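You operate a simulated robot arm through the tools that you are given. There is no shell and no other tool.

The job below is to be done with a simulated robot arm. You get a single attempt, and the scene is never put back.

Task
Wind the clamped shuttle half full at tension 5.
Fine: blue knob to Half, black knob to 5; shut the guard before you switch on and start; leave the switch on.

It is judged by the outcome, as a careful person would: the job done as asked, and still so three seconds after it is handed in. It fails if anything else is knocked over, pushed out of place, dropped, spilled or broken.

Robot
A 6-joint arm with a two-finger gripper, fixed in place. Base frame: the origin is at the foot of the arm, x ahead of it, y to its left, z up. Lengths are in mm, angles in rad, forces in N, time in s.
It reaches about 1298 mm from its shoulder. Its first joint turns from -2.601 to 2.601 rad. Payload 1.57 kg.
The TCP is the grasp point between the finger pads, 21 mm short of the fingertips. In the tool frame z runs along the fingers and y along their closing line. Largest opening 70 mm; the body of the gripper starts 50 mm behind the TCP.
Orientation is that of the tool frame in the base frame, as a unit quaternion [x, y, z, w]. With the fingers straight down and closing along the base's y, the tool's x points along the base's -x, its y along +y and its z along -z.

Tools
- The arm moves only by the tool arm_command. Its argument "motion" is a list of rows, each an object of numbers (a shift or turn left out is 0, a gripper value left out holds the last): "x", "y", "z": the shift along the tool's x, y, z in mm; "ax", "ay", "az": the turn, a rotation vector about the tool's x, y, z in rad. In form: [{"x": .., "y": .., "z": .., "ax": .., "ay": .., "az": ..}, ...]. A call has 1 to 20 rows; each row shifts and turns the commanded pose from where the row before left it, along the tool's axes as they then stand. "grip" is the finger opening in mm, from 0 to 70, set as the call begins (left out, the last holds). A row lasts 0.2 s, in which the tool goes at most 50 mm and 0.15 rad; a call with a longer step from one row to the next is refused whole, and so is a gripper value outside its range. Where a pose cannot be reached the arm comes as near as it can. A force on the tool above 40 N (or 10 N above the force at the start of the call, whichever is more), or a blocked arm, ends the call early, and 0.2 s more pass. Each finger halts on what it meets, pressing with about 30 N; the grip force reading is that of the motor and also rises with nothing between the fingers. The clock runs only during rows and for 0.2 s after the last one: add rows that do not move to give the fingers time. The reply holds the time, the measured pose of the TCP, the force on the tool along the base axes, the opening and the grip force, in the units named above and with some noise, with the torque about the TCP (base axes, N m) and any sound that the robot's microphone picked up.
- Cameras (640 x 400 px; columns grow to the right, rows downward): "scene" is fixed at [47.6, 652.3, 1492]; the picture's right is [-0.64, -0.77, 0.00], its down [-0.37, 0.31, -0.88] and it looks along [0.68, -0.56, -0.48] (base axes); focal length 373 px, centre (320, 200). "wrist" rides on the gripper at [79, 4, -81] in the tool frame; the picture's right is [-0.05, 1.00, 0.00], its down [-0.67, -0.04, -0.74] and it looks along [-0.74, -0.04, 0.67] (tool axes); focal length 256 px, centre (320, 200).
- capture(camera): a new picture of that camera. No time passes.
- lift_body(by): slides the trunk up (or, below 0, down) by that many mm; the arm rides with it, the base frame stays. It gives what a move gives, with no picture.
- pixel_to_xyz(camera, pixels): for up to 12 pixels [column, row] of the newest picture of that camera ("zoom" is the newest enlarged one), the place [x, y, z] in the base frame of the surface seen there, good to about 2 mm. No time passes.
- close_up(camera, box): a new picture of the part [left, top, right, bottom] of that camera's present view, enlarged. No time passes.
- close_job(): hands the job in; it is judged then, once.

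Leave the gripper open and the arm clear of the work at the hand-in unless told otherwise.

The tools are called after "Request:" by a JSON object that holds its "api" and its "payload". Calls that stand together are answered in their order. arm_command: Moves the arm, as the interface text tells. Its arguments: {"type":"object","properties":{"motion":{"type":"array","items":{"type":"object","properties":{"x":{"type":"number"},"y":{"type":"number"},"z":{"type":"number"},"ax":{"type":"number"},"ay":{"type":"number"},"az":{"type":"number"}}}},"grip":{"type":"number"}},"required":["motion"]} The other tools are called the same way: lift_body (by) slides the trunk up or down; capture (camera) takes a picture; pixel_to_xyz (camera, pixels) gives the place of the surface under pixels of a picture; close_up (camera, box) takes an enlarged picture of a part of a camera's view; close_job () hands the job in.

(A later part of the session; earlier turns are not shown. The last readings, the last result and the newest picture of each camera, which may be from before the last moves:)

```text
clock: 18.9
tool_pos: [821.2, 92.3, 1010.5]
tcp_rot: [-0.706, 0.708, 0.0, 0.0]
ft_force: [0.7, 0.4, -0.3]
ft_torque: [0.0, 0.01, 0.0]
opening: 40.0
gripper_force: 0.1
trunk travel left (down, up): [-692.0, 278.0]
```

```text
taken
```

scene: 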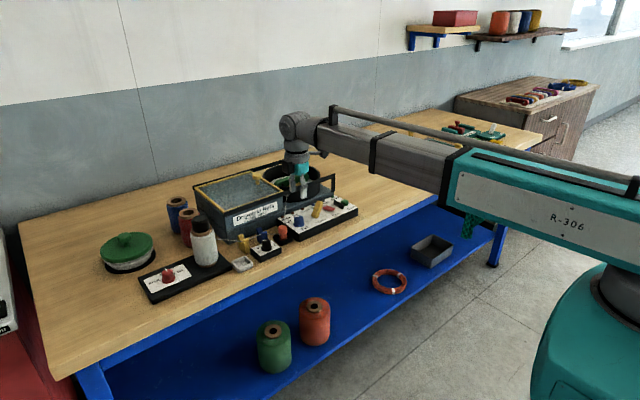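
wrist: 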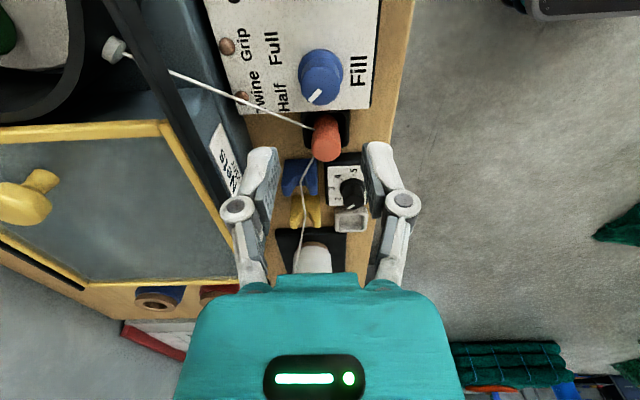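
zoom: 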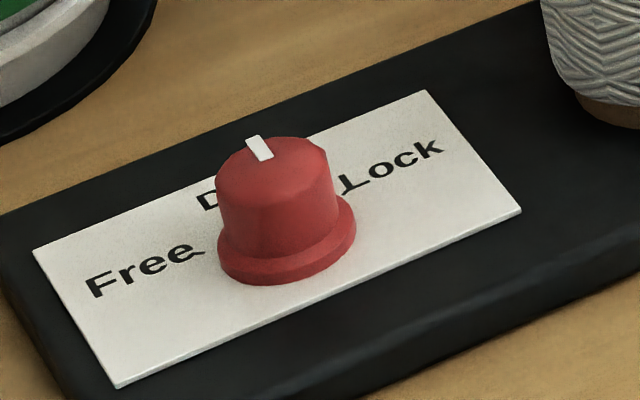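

Blue mark reads 44° – good. The red stand knob points to its middle setting; it isn't part of the job so I leave it. Spool is at y≥330, clear. Now I move to above the tension dial (≈792, 226): with the present tool yaw, tool x = -y base, tool y = -x base. Fingers to 34.

Request:
{"api": "arm_command", "payload": {"motion": [{"x": -33.7, "y": 7.4}, {"x": -33.7, "y": 7.4}, {"x": -33.7, "y": 7.4}, {"x": -33.7, "y": 7.4}, {}, {}], "grip": 34}}

Request:
{"api": "arm_command", "payload": {"motion": [{}]}}

Request:
{"api": "capture", "payload": {"camera": "wrist"}}

Request:
{"api": "capture", "payload": {"camera": "scene"}}

```text
clock: 20.3
tool_pos: [792.0, 224.5, 1011.2]
tcp_rot: [-0.706, 0.708, 0.0, 0.0]
ft_force: [0.5, 0.4, -1.2]
ft_torque: [0.05, -0.01, 0.0]
opening: 34.1
gripper_force: 0.1
trunk travel left (down, up): [-692.0, 278.0]
```

```text
clock: 20.7
tool_pos: [792.6, 226.0, 1011.3]
tcp_rot: [-0.707, 0.707, 0.0, 0.001]
ft_force: [0.0, 0.6, 0.6]
ft_torque: [0.0, 0.02, 0.0]
opening: 34.0
gripper_force: 0.0
trunk travel left (down, up): [-692.0, 278.0]
```

```text
taken
```

wrist: 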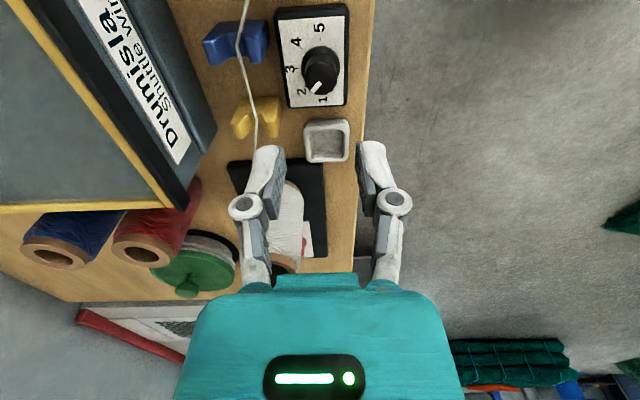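

```text
taken
```

scene: 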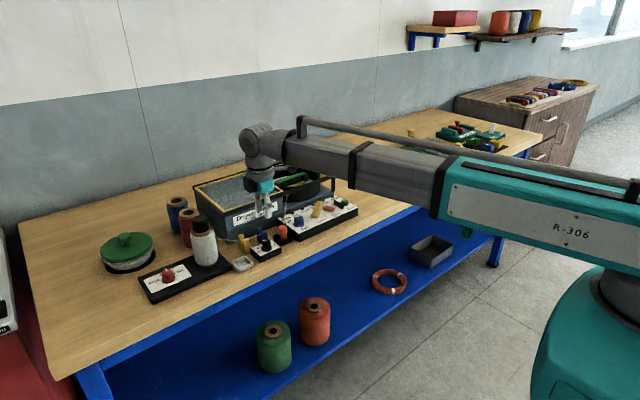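

Request:
{"api": "close_up", "payload": {"camera": "wrist", "box": [272, 30, 368, 110]}}

```text
5.00 times, centred on (320, 70) of wrist
```

zoom: 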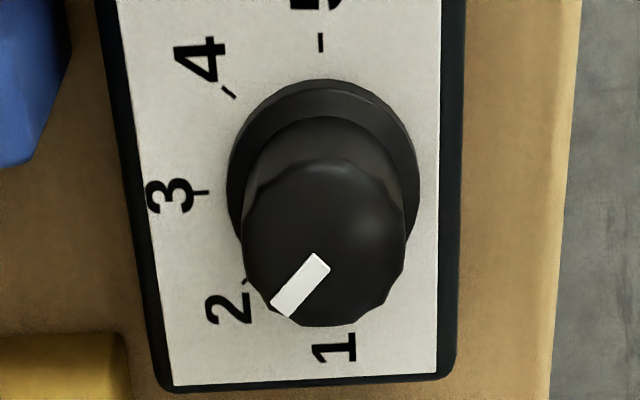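

Request:
{"api": "pixel_to_xyz", "payload": {"camera": "zoom", "pixels": [[320, 42], [230, 93], [202, 192], [246, 283], [318, 264], [278, 308], [246, 250], [405, 250], [232, 190], [416, 190], [325, 85], [325, 165]]}}

```text
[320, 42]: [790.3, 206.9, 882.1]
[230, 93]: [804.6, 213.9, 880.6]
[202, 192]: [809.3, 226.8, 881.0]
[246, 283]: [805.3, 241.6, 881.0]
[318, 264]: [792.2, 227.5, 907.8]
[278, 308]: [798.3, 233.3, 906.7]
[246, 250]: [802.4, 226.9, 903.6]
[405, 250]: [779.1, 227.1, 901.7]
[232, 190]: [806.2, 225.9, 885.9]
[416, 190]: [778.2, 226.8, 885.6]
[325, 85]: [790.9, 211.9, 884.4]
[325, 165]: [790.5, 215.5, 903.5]
```

Dial centre ≈(790.9,226.8), pointer at 2 (44°), 5 exactly toward -y. I'll check where the finger pads truly are relative to the reported TCP, from the wrist picture.

Request:
{"api": "close_up", "payload": {"camera": "wrist", "box": [224, 130, 416, 250]}}

```text
3.33 times, centred on (320, 190) of wrist
```

zoom: 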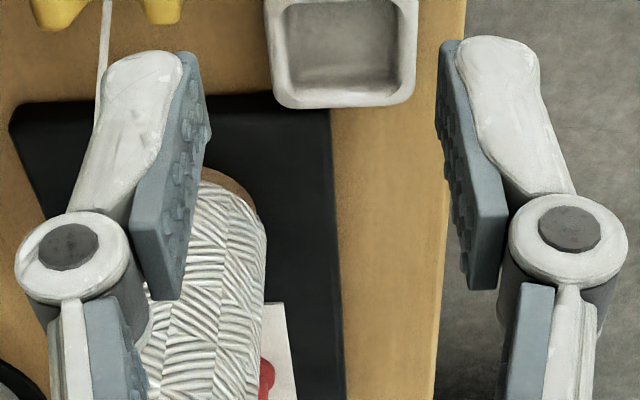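

Request:
{"api": "pixel_to_xyz", "payload": {"camera": "zoom", "pixels": [[186, 58], [452, 48], [150, 240], [490, 220], [140, 80], [495, 65], [155, 285], [485, 280], [70, 245], [568, 228]]}}

```text
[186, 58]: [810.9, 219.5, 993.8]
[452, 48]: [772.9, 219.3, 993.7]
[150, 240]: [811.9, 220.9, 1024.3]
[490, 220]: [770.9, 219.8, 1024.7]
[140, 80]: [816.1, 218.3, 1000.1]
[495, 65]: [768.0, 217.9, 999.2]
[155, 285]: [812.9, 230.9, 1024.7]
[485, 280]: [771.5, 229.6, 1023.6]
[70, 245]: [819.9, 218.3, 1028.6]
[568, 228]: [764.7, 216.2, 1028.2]
```

Finger midpoint is at x≈792, y≈227 in the same coordinates; knob is at x≈790.9. Shift 1.1 mm in -x, then lower 80 mm and re-check.

Request:
{"api": "arm_command", "payload": {"motion": [{"y": 1.1}, {}]}}

Request:
{"api": "lift_body", "payload": {"by": -80}}

Request:
{"api": "capture", "payload": {"camera": "wrist"}}

Request:
{"api": "close_up", "payload": {"camera": "scene", "box": [220, 180, 316, 260]}}

```text
clock: 21.3
tool_pos: [791.8, 227.4, 1010.5]
tcp_rot: [-0.707, 0.708, 0.0, 0.0]
ft_force: [0.5, 0.0, -0.5]
ft_torque: [0.02, -0.01, -0.01]
opening: 33.8
gripper_force: 0.1
trunk travel left (down, up): [-692.0, 278.0]
```

```text
clock: 22.5
tool_pos: [792.5, 226.1, 931.4]
tcp_rot: [-0.706, 0.708, 0.0, -0.001]
ft_force: [-0.4, 0.3, -0.7]
ft_torque: [-0.02, -0.01, 0.02]
opening: 34.2
gripper_force: 0.0
trunk travel left (down, up): [-612.0, 358.0]
```

```text
taken
```

wrist: 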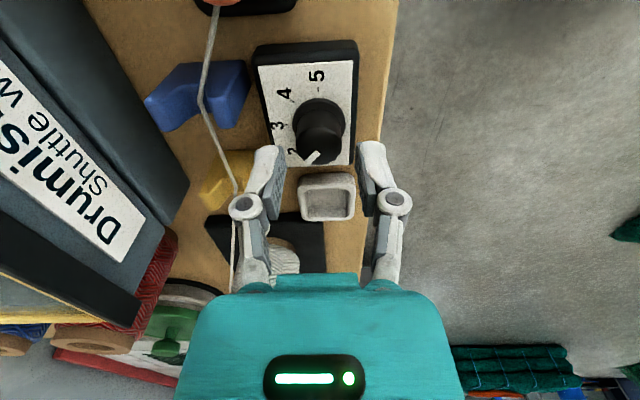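

```text
5.00 times, centred on (268, 220) of scene
```

zoom: 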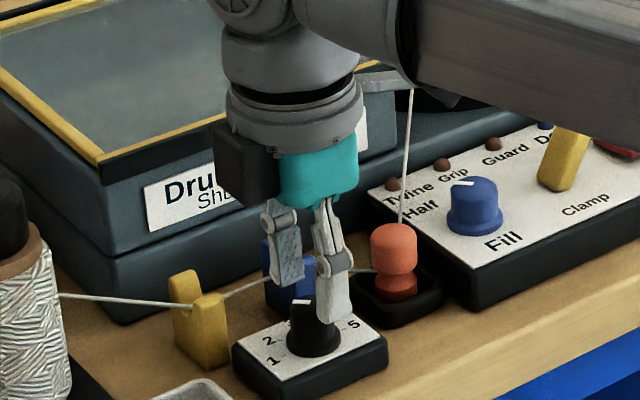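

Alignment looks right. Lower 20 mm more (tips at about z 890, above the flange at 887).

Request:
{"api": "lift_body", "payload": {"by": -20}}

Request:
{"api": "close_up", "payload": {"camera": "wrist", "box": [240, 100, 400, 220]}}

Request:
{"api": "close_up", "payload": {"camera": "scene", "box": [236, 205, 300, 255]}}

```text
clock: 23.2
tool_pos: [791.8, 225.2, 911.0]
tcp_rot: [-0.706, 0.708, 0.0, -0.001]
ft_force: [0.0, -0.3, -0.3]
ft_torque: [0.01, -0.02, -0.03]
opening: 33.9
gripper_force: 0.0
trunk travel left (down, up): [-592.0, 378.0]
```

```text
3.33 times, centred on (320, 160) of wrist
```

zoom: 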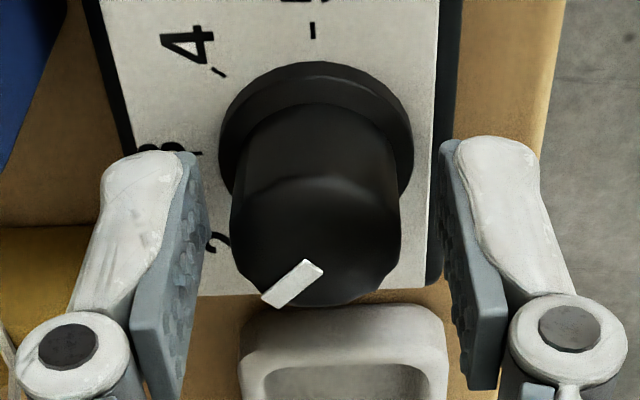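

```text
8.00 times, centred on (268, 230) of scene
```

zoom: 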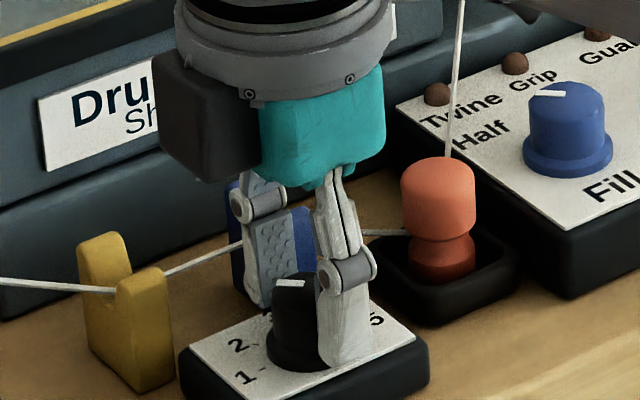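

Well centred. Close on the knob.

Request:
{"api": "arm_command", "payload": {"motion": [{}, {}, {}], "grip": 15}}

```text
clock: 24.0
tool_pos: [792.5, 226.0, 911.3]
tcp_rot: [-0.706, 0.708, 0.0, 0.0]
ft_force: [5.9, 0.2, 4.7]
ft_torque: [-0.07, -0.17, -0.04]
opening: 23.5
gripper_force: 31.8
trunk travel left (down, up): [-592.0, 378.0]
```

Gripped at 23.5 mm with small forces. Turn clockwise (az positive), first 0.7 rad.

Request:
{"api": "arm_command", "payload": {"motion": [{"y": -0.4}, {"az": 0.14}, {"az": 0.14}, {"az": 0.14}, {"az": 0.14}, {"az": 0.14}, {}]}}

Request:
{"api": "close_up", "payload": {"camera": "scene", "box": [236, 205, 300, 255]}}

```text
clock: 25.6
tool_pos: [791.7, 225.6, 909.8]
tcp_rot: [-0.42, 0.907, 0.0, 0.0]
ft_force: [9.0, 1.9, 7.5]
ft_torque: [-0.08, 0.12, 0.03]
opening: 23.3
gripper_force: 31.9
trunk travel left (down, up): [-592.0, 378.0]
```

```text
8.00 times, centred on (268, 230) of scene
```

zoom: 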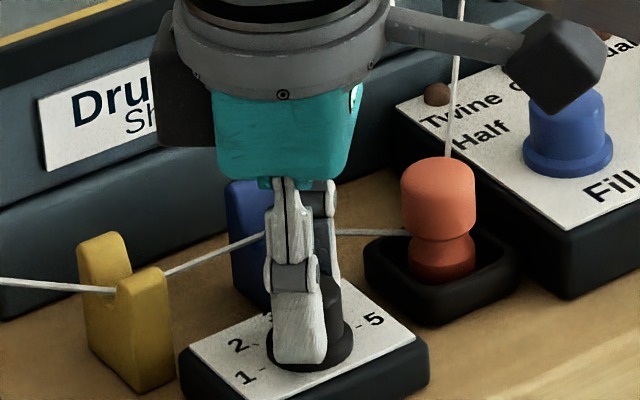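

Forces small. Another 0.84 rad.

Request:
{"api": "arm_command", "payload": {"motion": [{"az": 0.14}, {"az": 0.14}, {"az": 0.14}, {"az": 0.14}, {"az": 0.14}, {"az": 0.14}, {}]}}

Request:
{"api": "capture", "payload": {"camera": "wrist"}}

Request:
{"api": "close_up", "payload": {"camera": "scene", "box": [236, 205, 300, 255]}}

```text
clock: 27.2
tool_pos: [791.4, 226.2, 910.5]
tcp_rot: [-0.014, 1.0, 0.0, 0.001]
ft_force: [9.9, 3.5, 9.7]
ft_torque: [0.04, -0.19, -0.01]
opening: 23.4
gripper_force: 31.9
trunk travel left (down, up): [-592.0, 378.0]
```

```text
taken
```

wrist: 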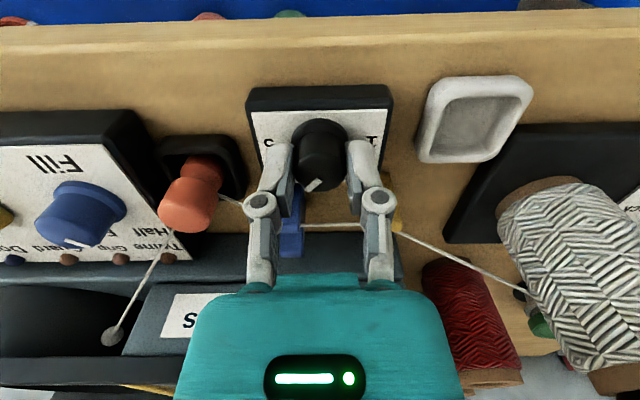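

```text
8.00 times, centred on (268, 230) of scene
```

zoom: 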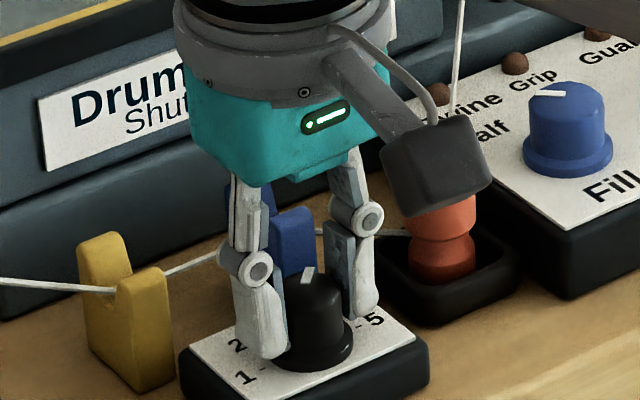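

Pointer is now between 3 and 4 as expected. Remaining 0.82 rad: apply 0.7 then 0.116.

Request:
{"api": "arm_command", "payload": {"motion": [{"az": 0.14}, {"az": 0.14}, {"az": 0.14}, {"az": 0.14}, {"az": 0.14}, {"az": 0.116}, {}]}}

Request:
{"api": "capture", "payload": {"camera": "wrist"}}

Request:
{"api": "close_up", "payload": {"camera": "wrist", "box": [256, 90, 384, 210]}}

Request:
{"api": "close_up", "payload": {"camera": "scene", "box": [236, 205, 300, 255]}}

```text
clock: 28.8
tool_pos: [791.3, 226.5, 911.1]
tcp_rot: [0.384, 0.923, 0.0, 0.0]
ft_force: [6.2, 1.2, 6.4]
ft_torque: [-0.25, -0.48, 0.06]
opening: 23.5
gripper_force: 32.2
trunk travel left (down, up): [-592.0, 378.0]
```

```text
taken
```

wrist: 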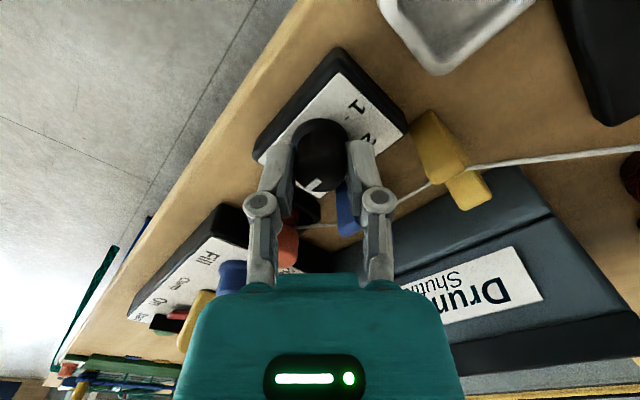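

```text
3.33 times, centred on (320, 150) of wrist
```

zoom: 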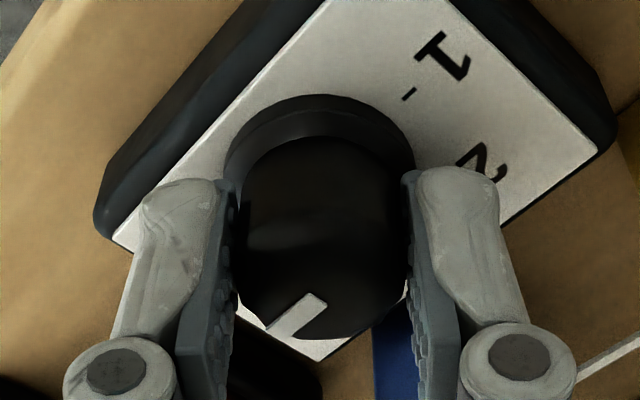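

```text
8.00 times, centred on (268, 230) of scene
```

zoom: 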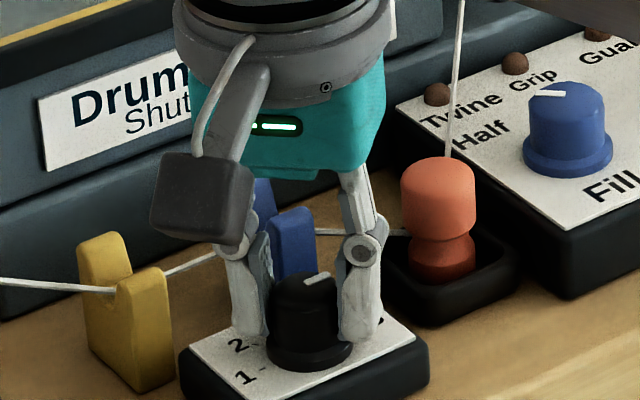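

Now check the mark direction on the black knob from the scene close-up.

Request:
{"api": "pixel_to_xyz", "payload": {"camera": "zoom", "pixels": [[309, 283], [326, 275], [276, 290], [333, 290], [305, 275]]}}

Request:
{"api": "pixel_to_xyz", "payload": {"camera": "wrist", "pixels": [[318, 180], [308, 188]]}}

```text
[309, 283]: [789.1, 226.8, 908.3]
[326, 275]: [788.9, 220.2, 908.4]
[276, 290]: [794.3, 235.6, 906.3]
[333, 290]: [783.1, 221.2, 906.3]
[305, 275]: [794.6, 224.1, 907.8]
```

```text
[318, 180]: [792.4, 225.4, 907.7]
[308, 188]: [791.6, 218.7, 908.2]
```

Mark points toward -y (5). Open the fingers, then raise and verify.

Request:
{"api": "arm_command", "payload": {"motion": [{}, {}, {}], "grip": 36}}

Request:
{"api": "lift_body", "payload": {"by": 90}}

Request:
{"api": "capture", "payload": {"camera": "wrist"}}

Request:
{"api": "close_up", "payload": {"camera": "scene", "box": [246, 225, 286, 250]}}

```text
clock: 29.6
tool_pos: [792.2, 225.5, 911.5]
tcp_rot: [0.384, 0.923, 0.0, 0.0]
ft_force: [0.2, -0.4, 0.1]
ft_torque: [0.0, 0.01, 0.0]
opening: 36.1
gripper_force: 0.1
trunk travel left (down, up): [-592.0, 378.0]
```

```text
clock: 30.8
tool_pos: [791.9, 226.8, 999.9]
tcp_rot: [0.383, 0.924, 0.0, 0.0]
ft_force: [0.0, 0.3, -0.2]
ft_torque: [-0.01, 0.02, 0.04]
opening: 35.9
gripper_force: 0.0
trunk travel left (down, up): [-682.0, 288.0]
```

```text
taken
```

wrist: 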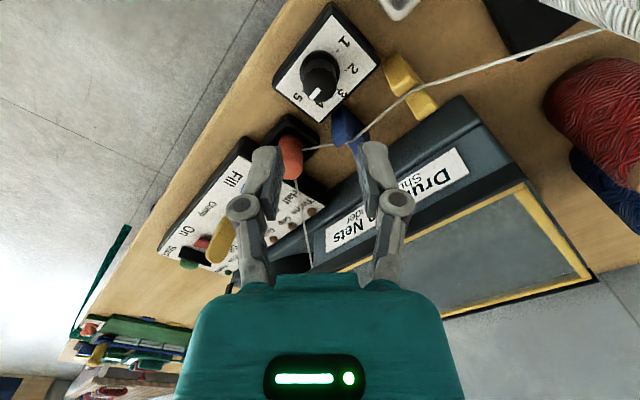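

```text
16.00 times, centred on (266, 238) of scene
```

zoom: 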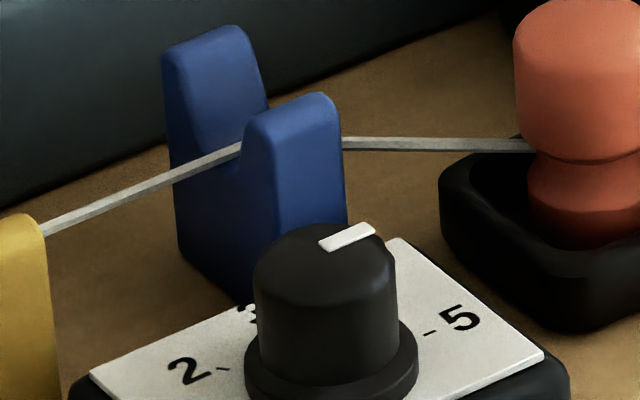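

Request:
{"api": "pixel_to_xyz", "payload": {"camera": "zoom", "pixels": [[325, 246], [370, 228], [430, 332], [222, 370], [260, 280], [395, 280], [340, 228]]}}

Request:
{"api": "close_up", "payload": {"camera": "wrist", "box": [280, 40, 360, 120]}}

```text
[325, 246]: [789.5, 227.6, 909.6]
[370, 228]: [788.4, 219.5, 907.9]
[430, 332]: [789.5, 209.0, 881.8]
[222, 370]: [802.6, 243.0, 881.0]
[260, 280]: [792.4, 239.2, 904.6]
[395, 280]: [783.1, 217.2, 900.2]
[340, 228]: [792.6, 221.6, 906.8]
```

```text
5.00 times, centred on (320, 80) of wrist
```

zoom: 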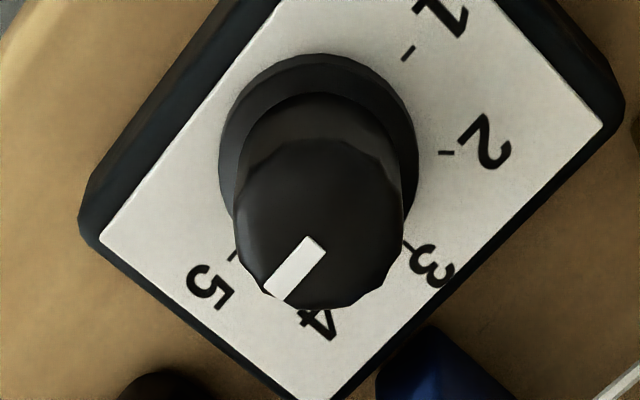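

Request:
{"api": "pixel_to_xyz", "payload": {"camera": "zoom", "pixels": [[312, 247], [275, 290], [232, 256], [408, 52], [444, 153], [408, 247], [318, 230], [240, 210], [400, 210]]}}

```text
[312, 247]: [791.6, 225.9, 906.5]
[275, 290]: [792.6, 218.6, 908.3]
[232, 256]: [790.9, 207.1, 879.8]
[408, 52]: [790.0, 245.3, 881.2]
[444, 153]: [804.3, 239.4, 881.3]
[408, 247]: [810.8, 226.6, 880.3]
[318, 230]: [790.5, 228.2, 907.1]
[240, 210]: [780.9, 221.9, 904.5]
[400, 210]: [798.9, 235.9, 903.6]
```

The computed mark direction is about -90° (5), within a couple of degrees. Both dials are set. Next the guard: raise 60 mm, rotate the tool back by 45° and travel to above the guard handle (≈997,122).

Request:
{"api": "lift_body", "payload": {"by": 60}}

Request:
{"api": "arm_command", "payload": {"motion": [{"az": -0.131}, {"az": -0.131}, {"az": -0.131}, {"az": -0.131}, {"az": -0.131}, {"az": -0.131}, {}]}}

Request:
{"api": "arm_command", "payload": {"motion": [{"x": -41, "y": -21}, {"x": -41, "y": -21}, {"x": -41, "y": -21}, {"x": -41, "y": -21}, {"x": -41, "y": -21}, {}, {}]}}

Request:
{"api": "capture", "payload": {"camera": "wrist"}}

Request:
{"api": "capture", "payload": {"camera": "scene"}}

```text
clock: 31.8
tool_pos: [792.1, 226.4, 1061.3]
tcp_rot: [0.383, 0.924, 0.0, 0.0]
ft_force: [-0.1, 0.1, 0.2]
ft_torque: [0.0, 0.0, 0.05]
opening: 35.7
gripper_force: 0.0
trunk travel left (down, up): [-742.0, 228.0]
```

```text
clock: 33.4
tool_pos: [792.3, 225.3, 1060.0]
tcp_rot: [-0.001, 1.0, 0.0, 0.001]
ft_force: [0.8, 0.9, 1.6]
ft_torque: [-0.05, 0.01, 0.0]
opening: 35.9
gripper_force: 0.1
trunk travel left (down, up): [-742.0, 228.0]
```

```text
clock: 35.0
tool_pos: [997.6, 120.4, 1061.5]
tcp_rot: [0.0, 1.0, 0.001, 0.0]
ft_force: [-1.0, 0.3, -0.7]
ft_torque: [-0.02, -0.01, 0.0]
opening: 36.0
gripper_force: 0.1
trunk travel left (down, up): [-742.0, 228.0]
```

```text
taken
```

wrist: 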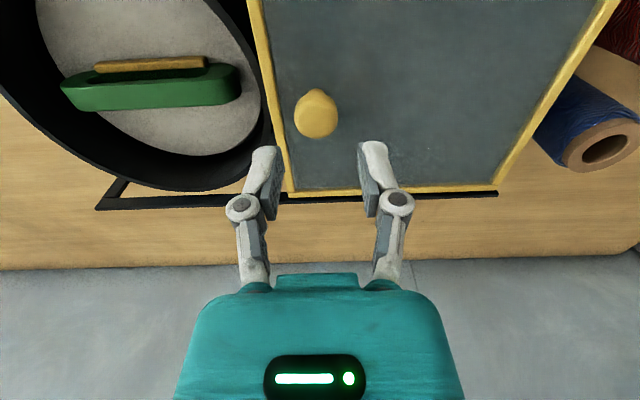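

```text
taken
```

scene: 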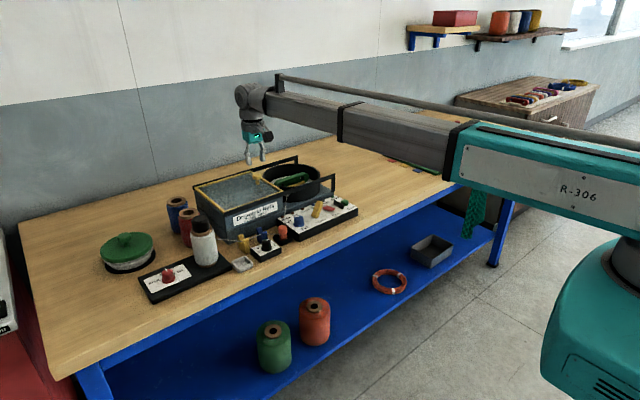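

Request:
{"api": "close_up", "payload": {"camera": "wrist", "box": [256, 70, 384, 150]}}

Request:
{"api": "close_up", "payload": {"camera": "scene", "box": [225, 150, 289, 190]}}

```text
5.00 times, centred on (320, 110) of wrist
```

zoom: 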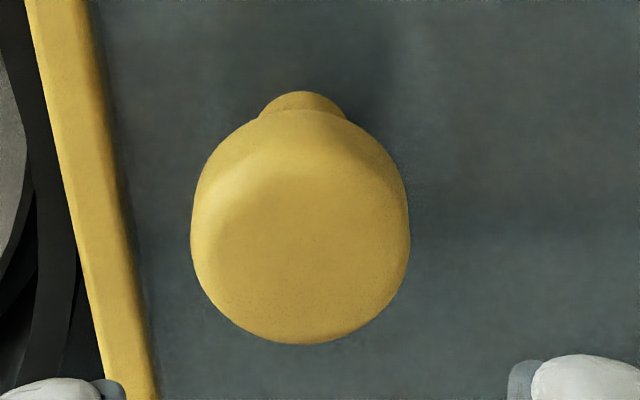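

```text
10.00 times, centred on (257, 170) of scene
```

zoom: 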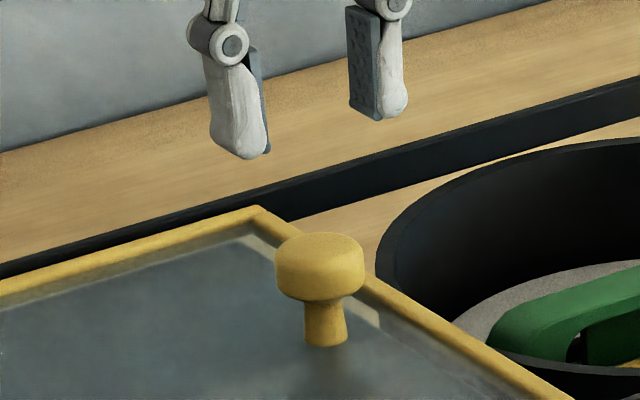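

Request:
{"api": "pixel_to_xyz", "payload": {"camera": "zoom", "pixels": [[320, 240], [280, 275], [362, 275], [320, 305], [325, 340], [250, 215], [550, 398], [320, 275], [320, 320]]}}

Request:
{"api": "pixel_to_xyz", "payload": {"camera": "wrist", "pixels": [[295, 117], [337, 117], [316, 93], [316, 137], [316, 117], [265, 90], [284, 150], [266, 150], [372, 147]]}}

```text
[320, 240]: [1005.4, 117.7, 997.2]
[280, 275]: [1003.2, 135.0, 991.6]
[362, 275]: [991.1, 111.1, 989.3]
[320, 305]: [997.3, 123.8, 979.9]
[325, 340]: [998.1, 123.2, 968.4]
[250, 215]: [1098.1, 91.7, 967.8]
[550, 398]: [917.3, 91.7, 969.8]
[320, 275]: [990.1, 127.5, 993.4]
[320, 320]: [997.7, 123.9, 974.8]
```

```text
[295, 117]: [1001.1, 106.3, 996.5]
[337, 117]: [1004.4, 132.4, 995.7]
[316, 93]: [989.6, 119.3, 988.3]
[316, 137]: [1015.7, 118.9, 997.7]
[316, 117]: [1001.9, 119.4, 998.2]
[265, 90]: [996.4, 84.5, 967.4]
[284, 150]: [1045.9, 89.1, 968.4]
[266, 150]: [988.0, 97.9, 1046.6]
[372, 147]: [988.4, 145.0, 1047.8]
```

Handle head: centre ≈(1001.5,119.6), radius 13, z 984–998; glass at z≈968. Adjust by (+4,-1), then lower 63 mm to z≈998 so the tips are at 977.

Request:
{"api": "arm_command", "payload": {"motion": [{"x": -4, "y": -1}, {}]}}

Request:
{"api": "lift_body", "payload": {"by": -45}}

Request:
{"api": "capture", "payload": {"camera": "wrist"}}

Request:
{"api": "close_up", "payload": {"camera": "scene", "box": [225, 150, 289, 190]}}

```text
clock: 35.6
tool_pos: [1001.3, 118.4, 1060.5]
tcp_rot: [0.0, 1.0, -0.001, 0.0]
ft_force: [1.0, -0.9, 0.0]
ft_torque: [-0.02, 0.0, -0.01]
opening: 35.9
gripper_force: 0.0
trunk travel left (down, up): [-742.0, 228.0]
```

```text
clock: 36.5
tool_pos: [1001.4, 119.5, 1015.8]
tcp_rot: [0.0, 1.0, 0.0, 0.0]
ft_force: [0.4, 0.8, -0.7]
ft_torque: [0.0, 0.0, -0.01]
opening: 36.3
gripper_force: 0.1
trunk travel left (down, up): [-697.0, 273.0]
```

```text
taken
```

wrist: 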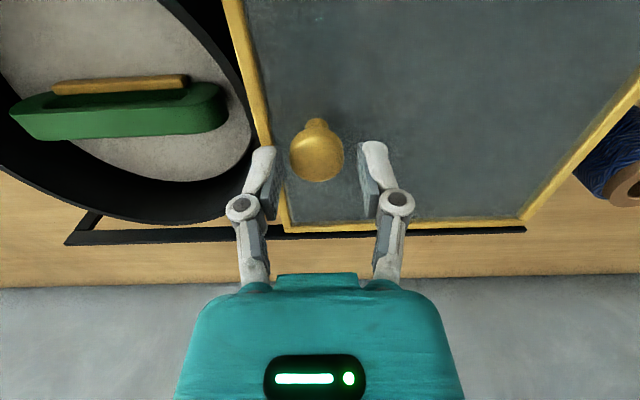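

```text
10.00 times, centred on (257, 170) of scene
```

zoom: 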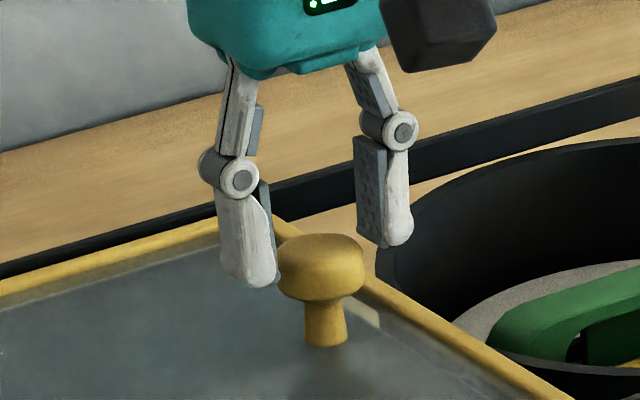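

Fingers straddle the handle. Lower 18 mm.

Request:
{"api": "lift_body", "payload": {"by": -18}}

Request:
{"api": "close_up", "payload": {"camera": "scene", "box": [225, 150, 289, 190]}}

Request:
{"api": "close_up", "payload": {"camera": "wrist", "box": [240, 120, 400, 240]}}

```text
clock: 37.1
tool_pos: [1000.7, 119.0, 997.0]
tcp_rot: [0.0, 1.0, 0.0, 0.0]
ft_force: [0.2, 0.2, 0.5]
ft_torque: [0.02, -0.01, -0.01]
opening: 36.3
gripper_force: 0.1
trunk travel left (down, up): [-679.0, 291.0]
```

```text
10.00 times, centred on (257, 170) of scene
```

zoom: 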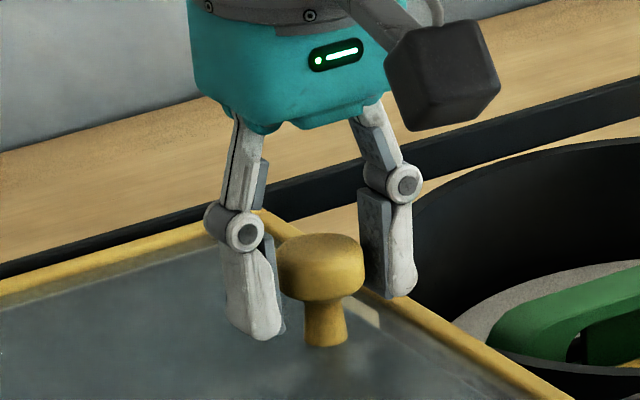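

```text
3.33 times, centred on (320, 180) of wrist
```

zoom: 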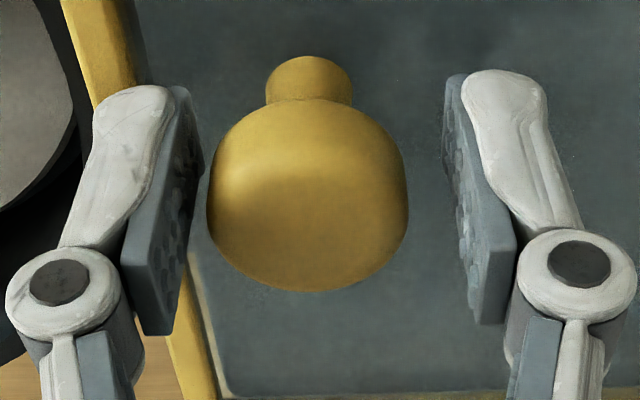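

The handle sits ~2 mm toward the left (-y) finger; shift y -2 and close.

Request:
{"api": "arm_command", "payload": {"motion": [{"y": -2}, {}]}}

Request:
{"api": "arm_command", "payload": {"motion": [{}, {}, {}], "grip": 18}}

```text
clock: 37.8
tool_pos: [1003.1, 117.1, 998.5]
tcp_rot: [0.0, 1.0, 0.0, -0.001]
ft_force: [0.1, -0.3, 0.8]
ft_torque: [0.01, 0.03, 0.02]
opening: 36.2
gripper_force: 0.0
trunk travel left (down, up): [-679.0, 291.0]
```

```text
clock: 38.5
tool_pos: [1001.3, 116.8, 997.3]
tcp_rot: [0.001, 1.0, 0.0, 0.0]
ft_force: [0.9, 0.3, 1.9]
ft_torque: [-0.02, 0.07, -0.01]
opening: 26.7
gripper_force: 32.4
trunk travel left (down, up): [-679.0, 291.0]
```

Handle gripped at 26.7 mm with nearly no side force. Slide toward -y, first 80 mm in 16 mm rows.

Request:
{"api": "arm_command", "payload": {"motion": [{"y": -16}, {"y": -16}, {"y": -16}, {"y": -16}, {"y": -16}, {}]}}

Request:
{"api": "capture", "payload": {"camera": "scene"}}

Request:
{"api": "capture", "payload": {"camera": "wrist"}}

```text
clock: 40.0
tool_pos: [1000.5, 37.4, 996.7]
tcp_rot: [0.0, 1.0, 0.0, 0.001]
ft_force: [-5.6, -1.7, -4.2]
ft_torque: [-0.03, 0.39, 0.0]
opening: 27.0
gripper_force: 31.9
trunk travel left (down, up): [-679.0, 291.0]
```

```text
taken
```

scene: 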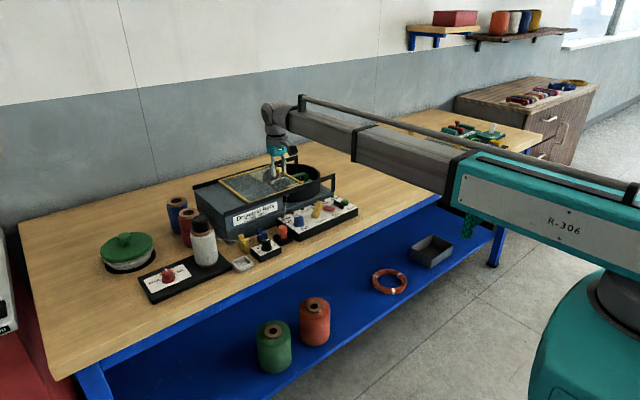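

```text
taken
```

wrist: 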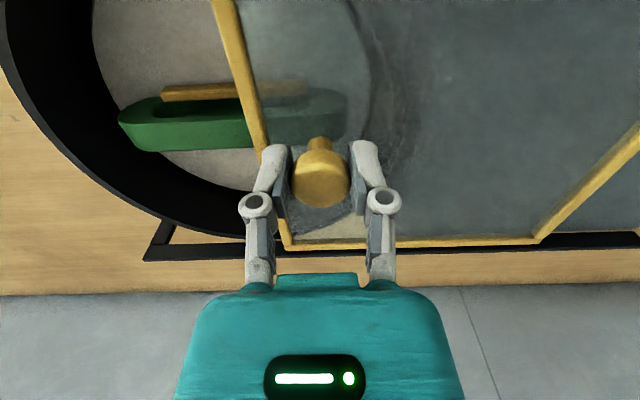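

Guard slides freely. Continue 96 mm.

Request:
{"api": "arm_command", "payload": {"motion": [{"y": -16}, {"y": -16}, {"y": -16}, {"y": -16}, {"y": -16}, {"y": -16}, {}]}}

Request:
{"api": "capture", "payload": {"camera": "wrist"}}

Request:
{"api": "close_up", "payload": {"camera": "scene", "box": [185, 145, 345, 245]}}

```text
clock: 41.5
tool_pos: [999.9, -58.8, 997.2]
tcp_rot: [0.0, 1.0, 0.0, 0.0]
ft_force: [-7.0, -1.3, -4.4]
ft_torque: [-0.02, 0.32, -0.01]
opening: 26.9
gripper_force: 31.8
trunk travel left (down, up): [-679.0, 291.0]
```

```text
taken
```

wrist: 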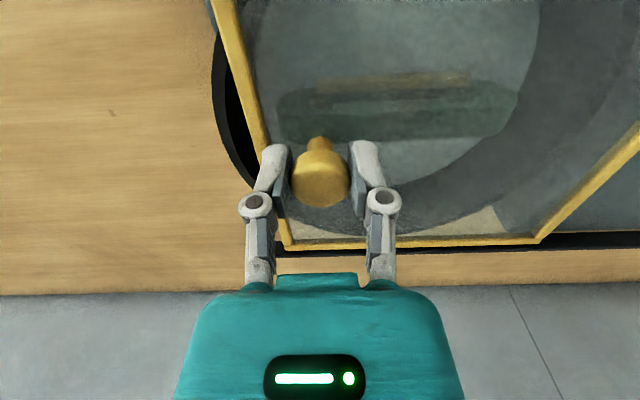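

```text
4.00 times, centred on (265, 195) of scene
```

zoom: 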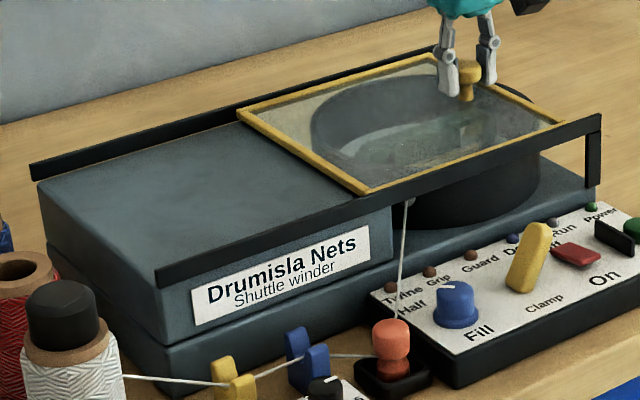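

About 24 mm of travel remains to the rail end. Go on in 5 mm steps until I feel the stop.

Request:
{"api": "arm_command", "payload": {"motion": [{"y": -5}, {"y": -5}, {"y": -5}, {}]}}

Request:
{"api": "arm_command", "payload": {"motion": [{"y": -3}, {"y": -3}, {}]}}

Request:
{"api": "close_up", "payload": {"camera": "scene", "box": [235, 145, 355, 225]}}

```text
clock: 42.5
tool_pos: [1001.7, -73.1, 997.9]
tcp_rot: [0.0, 1.0, 0.0, 0.0]
ft_force: [-6.3, -2.1, -4.1]
ft_torque: [-0.05, -0.08, 0.01]
opening: 26.4
gripper_force: 32.2
trunk travel left (down, up): [-679.0, 291.0]
```

```text
clock: 43.4
tool_pos: [1001.8, -80.9, 997.5]
tcp_rot: [0.0, 1.0, -0.001, 0.0]
ft_force: [-7.1, -5.0, -4.6]
ft_torque: [-0.06, 0.09, -0.04]
opening: 27.0
gripper_force: 31.8
trunk travel left (down, up): [-679.0, 291.0]
```

```text
5.00 times, centred on (295, 185) of scene
```

zoom: 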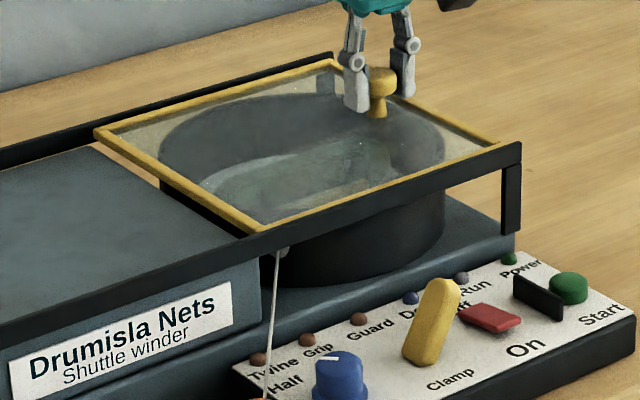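

197 mm moved, guard nearly at the rail end. Push 2 mm steps to find the stop.

Request:
{"api": "arm_command", "payload": {"motion": [{"y": -2}, {"y": -1}, {}]}}

Request:
{"api": "pixel_to_xyz", "payload": {"camera": "zoom", "pixels": [[497, 140], [333, 62], [100, 131], [258, 228], [518, 145], [330, 55]]}}

```text
clock: 44.1
tool_pos: [1002.0, -81.9, 997.5]
tcp_rot: [0.0, 1.0, 0.0, 0.001]
ft_force: [-4.7, -1.0, -3.1]
ft_torque: [0.08, 0.24, -0.02]
opening: 27.0
gripper_force: 31.5
trunk travel left (down, up): [-679.0, 291.0]
```

```text
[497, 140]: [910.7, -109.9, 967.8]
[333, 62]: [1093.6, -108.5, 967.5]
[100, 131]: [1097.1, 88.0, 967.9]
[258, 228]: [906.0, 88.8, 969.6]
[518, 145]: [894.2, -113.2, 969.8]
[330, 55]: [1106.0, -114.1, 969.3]
```

Request:
{"api": "arm_command", "payload": {"motion": [{"y": -1}, {"y": -1}, {}]}}

```text
clock: 45.0
tool_pos: [1001.8, -82.0, 997.6]
tcp_rot: [0.0, 1.0, 0.0, 0.0]
ft_force: [-2.6, 9.0, -1.9]
ft_torque: [0.22, -0.02, 0.02]
opening: 26.7
gripper_force: 32.2
trunk travel left (down, up): [-679.0, 291.0]
```

Fy has risen to +9 N: the stop. One more 1 mm push to confirm, then back off that press and release.

Request:
{"api": "arm_command", "payload": {"motion": [{"y": -1}, {}]}}

Request:
{"api": "close_up", "payload": {"camera": "scene", "box": [235, 145, 355, 225]}}

```text
clock: 45.5
tool_pos: [1001.7, -83.0, 998.4]
tcp_rot: [-0.001, 1.0, 0.0, 0.0]
ft_force: [-2.3, 18.3, -1.0]
ft_torque: [0.25, -0.13, 0.09]
opening: 26.8
gripper_force: 31.6
trunk travel left (down, up): [-679.0, 291.0]
```

```text
5.00 times, centred on (295, 185) of scene
```

zoom: 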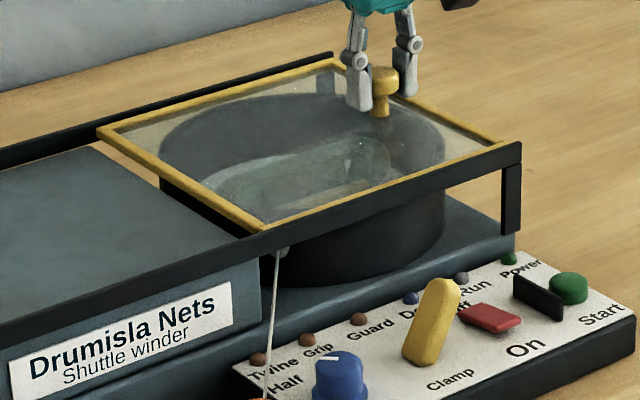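

Firm stop at 18 N – guard is shut. Relax 1.8 mm then open fingers to 38.

Request:
{"api": "arm_command", "payload": {"motion": [{"y": 1.8}, {}]}}

Request:
{"api": "arm_command", "payload": {"motion": [{}, {}, {}], "grip": 38}}

Request:
{"api": "lift_body", "payload": {"by": 62}}

Request:
{"api": "capture", "payload": {"camera": "scene"}}

Request:
{"api": "close_up", "payload": {"camera": "scene", "box": [235, 145, 355, 225]}}

Request:
{"api": "capture", "payload": {"camera": "wrist"}}

```text
clock: 46.1
tool_pos: [1000.9, -82.5, 997.5]
tcp_rot: [0.0, 1.0, -0.001, 0.0]
ft_force: [1.3, 11.0, 1.7]
ft_torque: [0.12, 0.16, 0.02]
opening: 26.5
gripper_force: 31.9
trunk travel left (down, up): [-679.0, 291.0]
```

```text
clock: 47.0
tool_pos: [1001.9, -82.7, 997.1]
tcp_rot: [0.001, 1.0, 0.0, 0.0]
ft_force: [0.0, 0.4, -0.1]
ft_torque: [-0.01, -0.02, 0.04]
opening: 38.0
gripper_force: 0.1
trunk travel left (down, up): [-679.0, 291.0]
```

```text
clock: 48.0
tool_pos: [1002.0, -82.5, 1058.4]
tcp_rot: [0.0, 1.0, 0.0, 0.0]
ft_force: [0.9, 1.1, 0.3]
ft_torque: [0.0, -0.04, 0.02]
opening: 37.7
gripper_force: 0.1
trunk travel left (down, up): [-741.0, 229.0]
```

```text
taken
```

scene: 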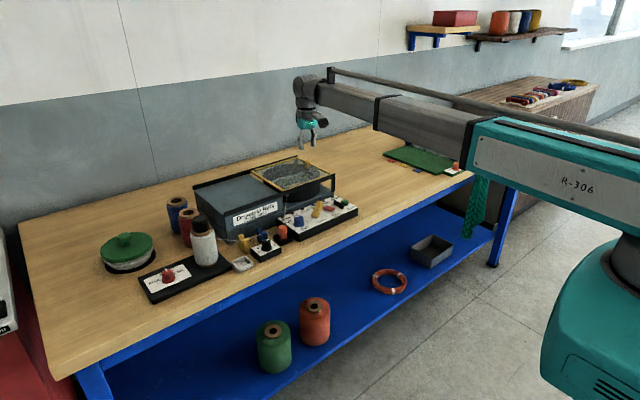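

```text
5.00 times, centred on (295, 185) of scene
```

zoom: 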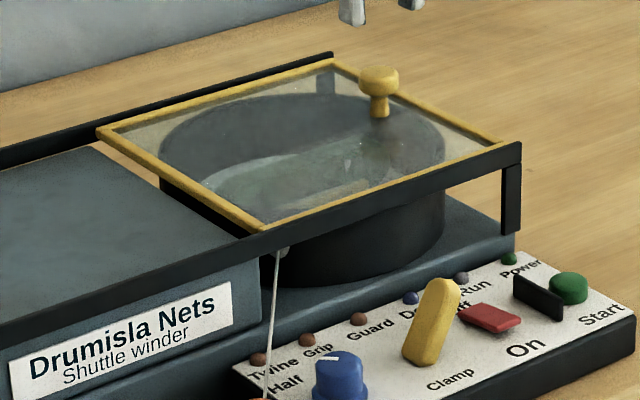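

```text
taken
```

wrist: 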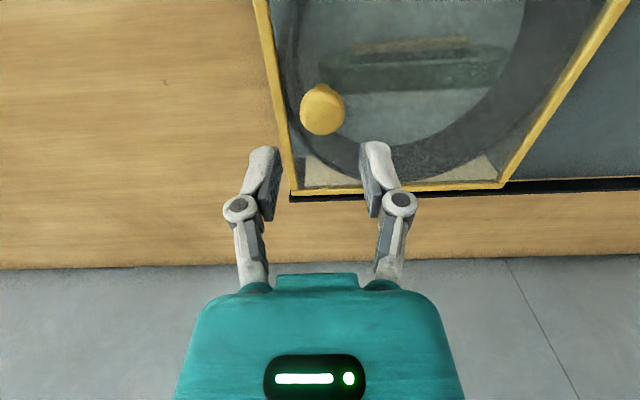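

Guard is fully shut and released. Now travel back over the panel to (740, -55) to study the rocker and Start button, closing the fingers to use the tip as a pusher.

Request:
{"api": "arm_command", "payload": {"motion": [{"x": 43.5, "y": 4.5}, {"x": 43.5, "y": 4.5}, {"x": 43.5, "y": 4.5}, {"x": 43.5, "y": 4.5}, {"x": 43.5, "y": 4.5}, {"x": 43.5, "y": 4.5}, {}, {}], "grip": 0}}

Request:
{"api": "capture", "payload": {"camera": "wrist"}}

Request:
{"api": "close_up", "payload": {"camera": "wrist", "box": [240, 110, 400, 210]}}

```text
clock: 49.8
tool_pos: [741.0, -55.9, 1059.2]
tcp_rot: [0.001, 1.0, 0.0, 0.001]
ft_force: [0.2, 0.0, 0.8]
ft_torque: [0.01, -0.01, 0.03]
opening: 0.0
gripper_force: 28.9
trunk travel left (down, up): [-741.0, 229.0]
```

```text
taken
```

wrist: 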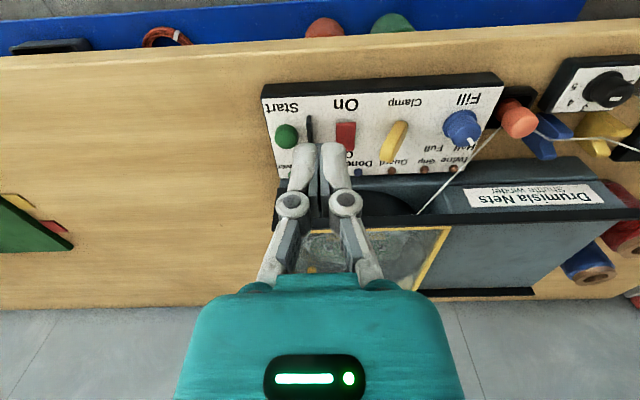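

```text
4.00 times, centred on (320, 160) of wrist
```

zoom: 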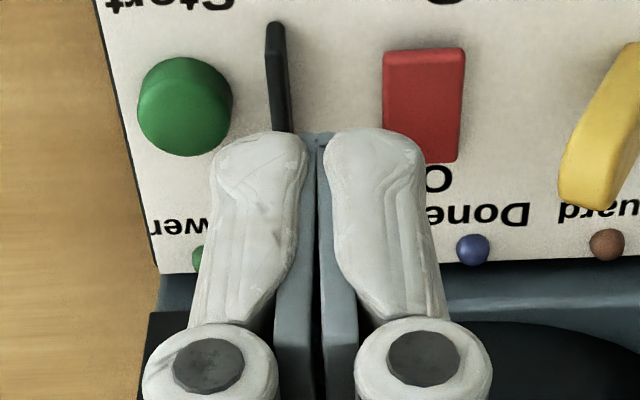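

Request:
{"api": "close_up", "payload": {"camera": "scene", "box": [315, 188, 355, 213]}}

Request:
{"api": "close_up", "payload": {"camera": "wrist", "box": [260, 85, 388, 165]}}

```text
16.00 times, centred on (335, 200) of scene
```

zoom: 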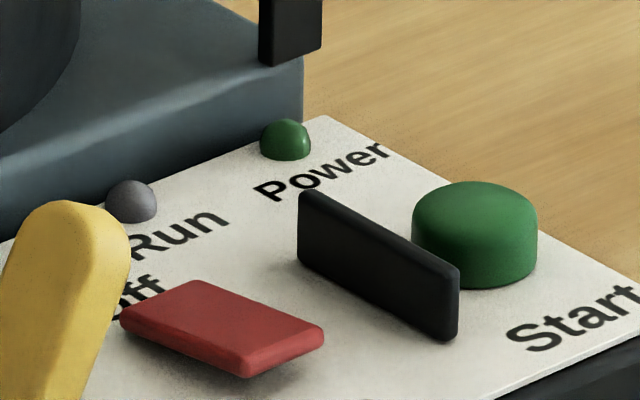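

```text
5.00 times, centred on (324, 125) of wrist
```

zoom: 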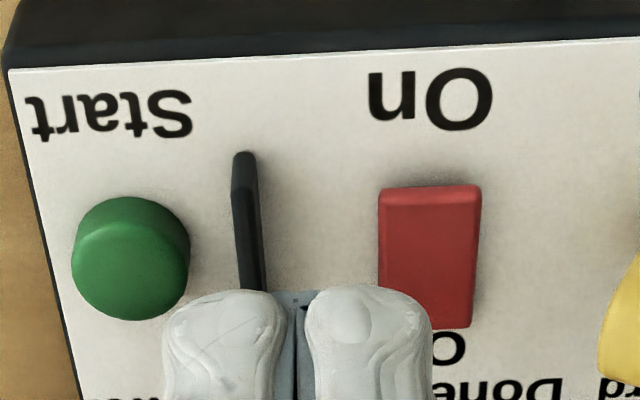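

Request:
{"api": "pixel_to_xyz", "payload": {"camera": "zoom", "pixels": [[385, 195], [475, 195], [467, 318], [440, 200], [440, 290], [445, 320], [130, 205], [130, 300], [80, 250], [185, 250], [130, 255], [245, 165]]}}

Request:
{"api": "capture", "payload": {"camera": "scene"}}

Request:
{"api": "pixel_to_xyz", "payload": {"camera": "scene", "pixels": [[326.5, 206.5], [333, 209], [330, 210.5], [323.5, 207.5], [345, 201], [345, 203], [338.5, 201.5], [342.5, 205.5]]}}

```text
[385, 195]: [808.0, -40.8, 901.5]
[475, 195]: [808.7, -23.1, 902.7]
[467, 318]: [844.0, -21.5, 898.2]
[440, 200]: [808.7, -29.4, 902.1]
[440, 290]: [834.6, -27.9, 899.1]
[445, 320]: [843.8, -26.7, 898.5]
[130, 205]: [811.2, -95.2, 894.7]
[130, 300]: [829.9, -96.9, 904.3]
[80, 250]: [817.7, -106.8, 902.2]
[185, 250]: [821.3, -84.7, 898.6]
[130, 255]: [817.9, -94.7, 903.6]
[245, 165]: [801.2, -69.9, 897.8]
```

```text
taken
```

scene: 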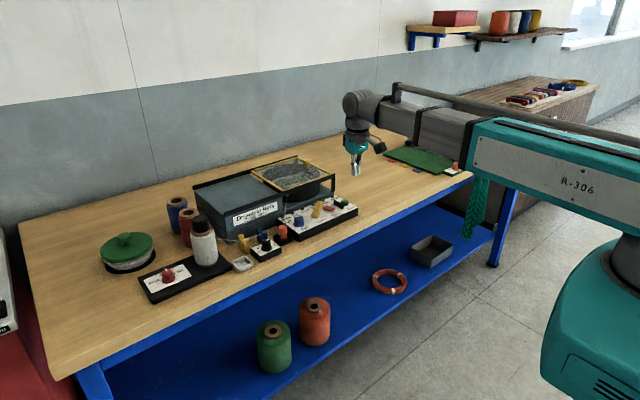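

```text
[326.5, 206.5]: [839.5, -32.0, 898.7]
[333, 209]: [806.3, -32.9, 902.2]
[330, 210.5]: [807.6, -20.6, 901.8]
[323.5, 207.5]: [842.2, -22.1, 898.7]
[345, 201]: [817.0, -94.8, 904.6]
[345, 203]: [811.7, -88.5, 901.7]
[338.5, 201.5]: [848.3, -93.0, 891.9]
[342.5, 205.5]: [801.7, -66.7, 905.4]
```

Rocker: x 806–844, y -41..-21; its On (front) end is raised at z≈902, Off end at 898 → currently Off. I'll go above the On end at (808,-31) with closed fingers and descend to tips ≈ z 908.

Request:
{"api": "arm_command", "payload": {"motion": [{"x": -33.6, "y": 12.4}, {"x": -33.6, "y": 12.4}, {}, {}]}}

Request:
{"api": "arm_command", "payload": {"motion": [{}]}}

Request:
{"api": "lift_body", "payload": {"by": -110}}

Request:
{"api": "capture", "payload": {"camera": "wrist"}}

Request:
{"api": "close_up", "payload": {"camera": "scene", "box": [300, 170, 364, 210]}}

```text
clock: 50.8
tool_pos: [807.5, -31.5, 1060.4]
tcp_rot: [0.0, 1.0, 0.0, 0.0]
ft_force: [-0.2, 0.4, 0.1]
ft_torque: [-0.03, -0.01, -0.04]
opening: 0.0
gripper_force: 28.3
trunk travel left (down, up): [-741.0, 229.0]
```

```text
clock: 51.2
tool_pos: [807.9, -30.9, 1060.2]
tcp_rot: [0.0, 1.0, -0.001, 0.0]
ft_force: [-0.1, 0.4, -0.2]
ft_torque: [-0.01, 0.04, 0.0]
opening: 0.0
gripper_force: 28.2
trunk travel left (down, up): [-741.0, 229.0]
```

```text
clock: 52.6
tool_pos: [807.2, -32.1, 949.1]
tcp_rot: [0.001, 1.0, 0.0, 0.0]
ft_force: [-0.3, 0.3, -0.3]
ft_torque: [0.0, -0.02, 0.01]
opening: 0.1
gripper_force: 28.4
trunk travel left (down, up): [-631.0, 339.0]
```

```text
taken
```

wrist: 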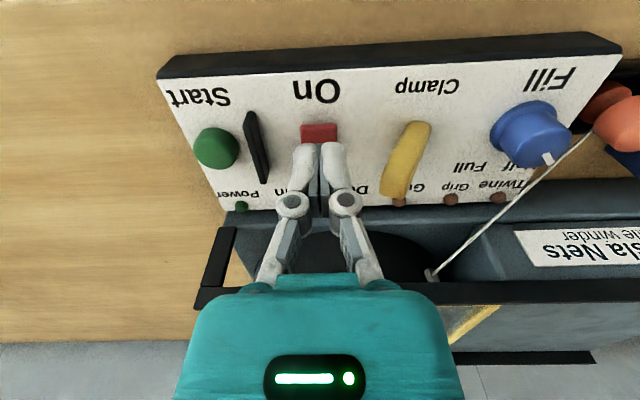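

```text
10.00 times, centred on (332, 190) of scene
```

zoom: 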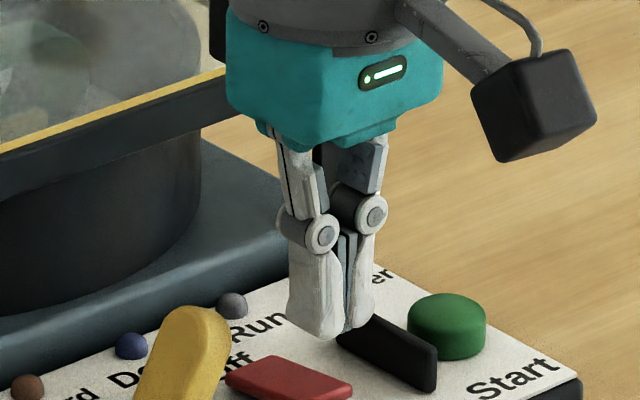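

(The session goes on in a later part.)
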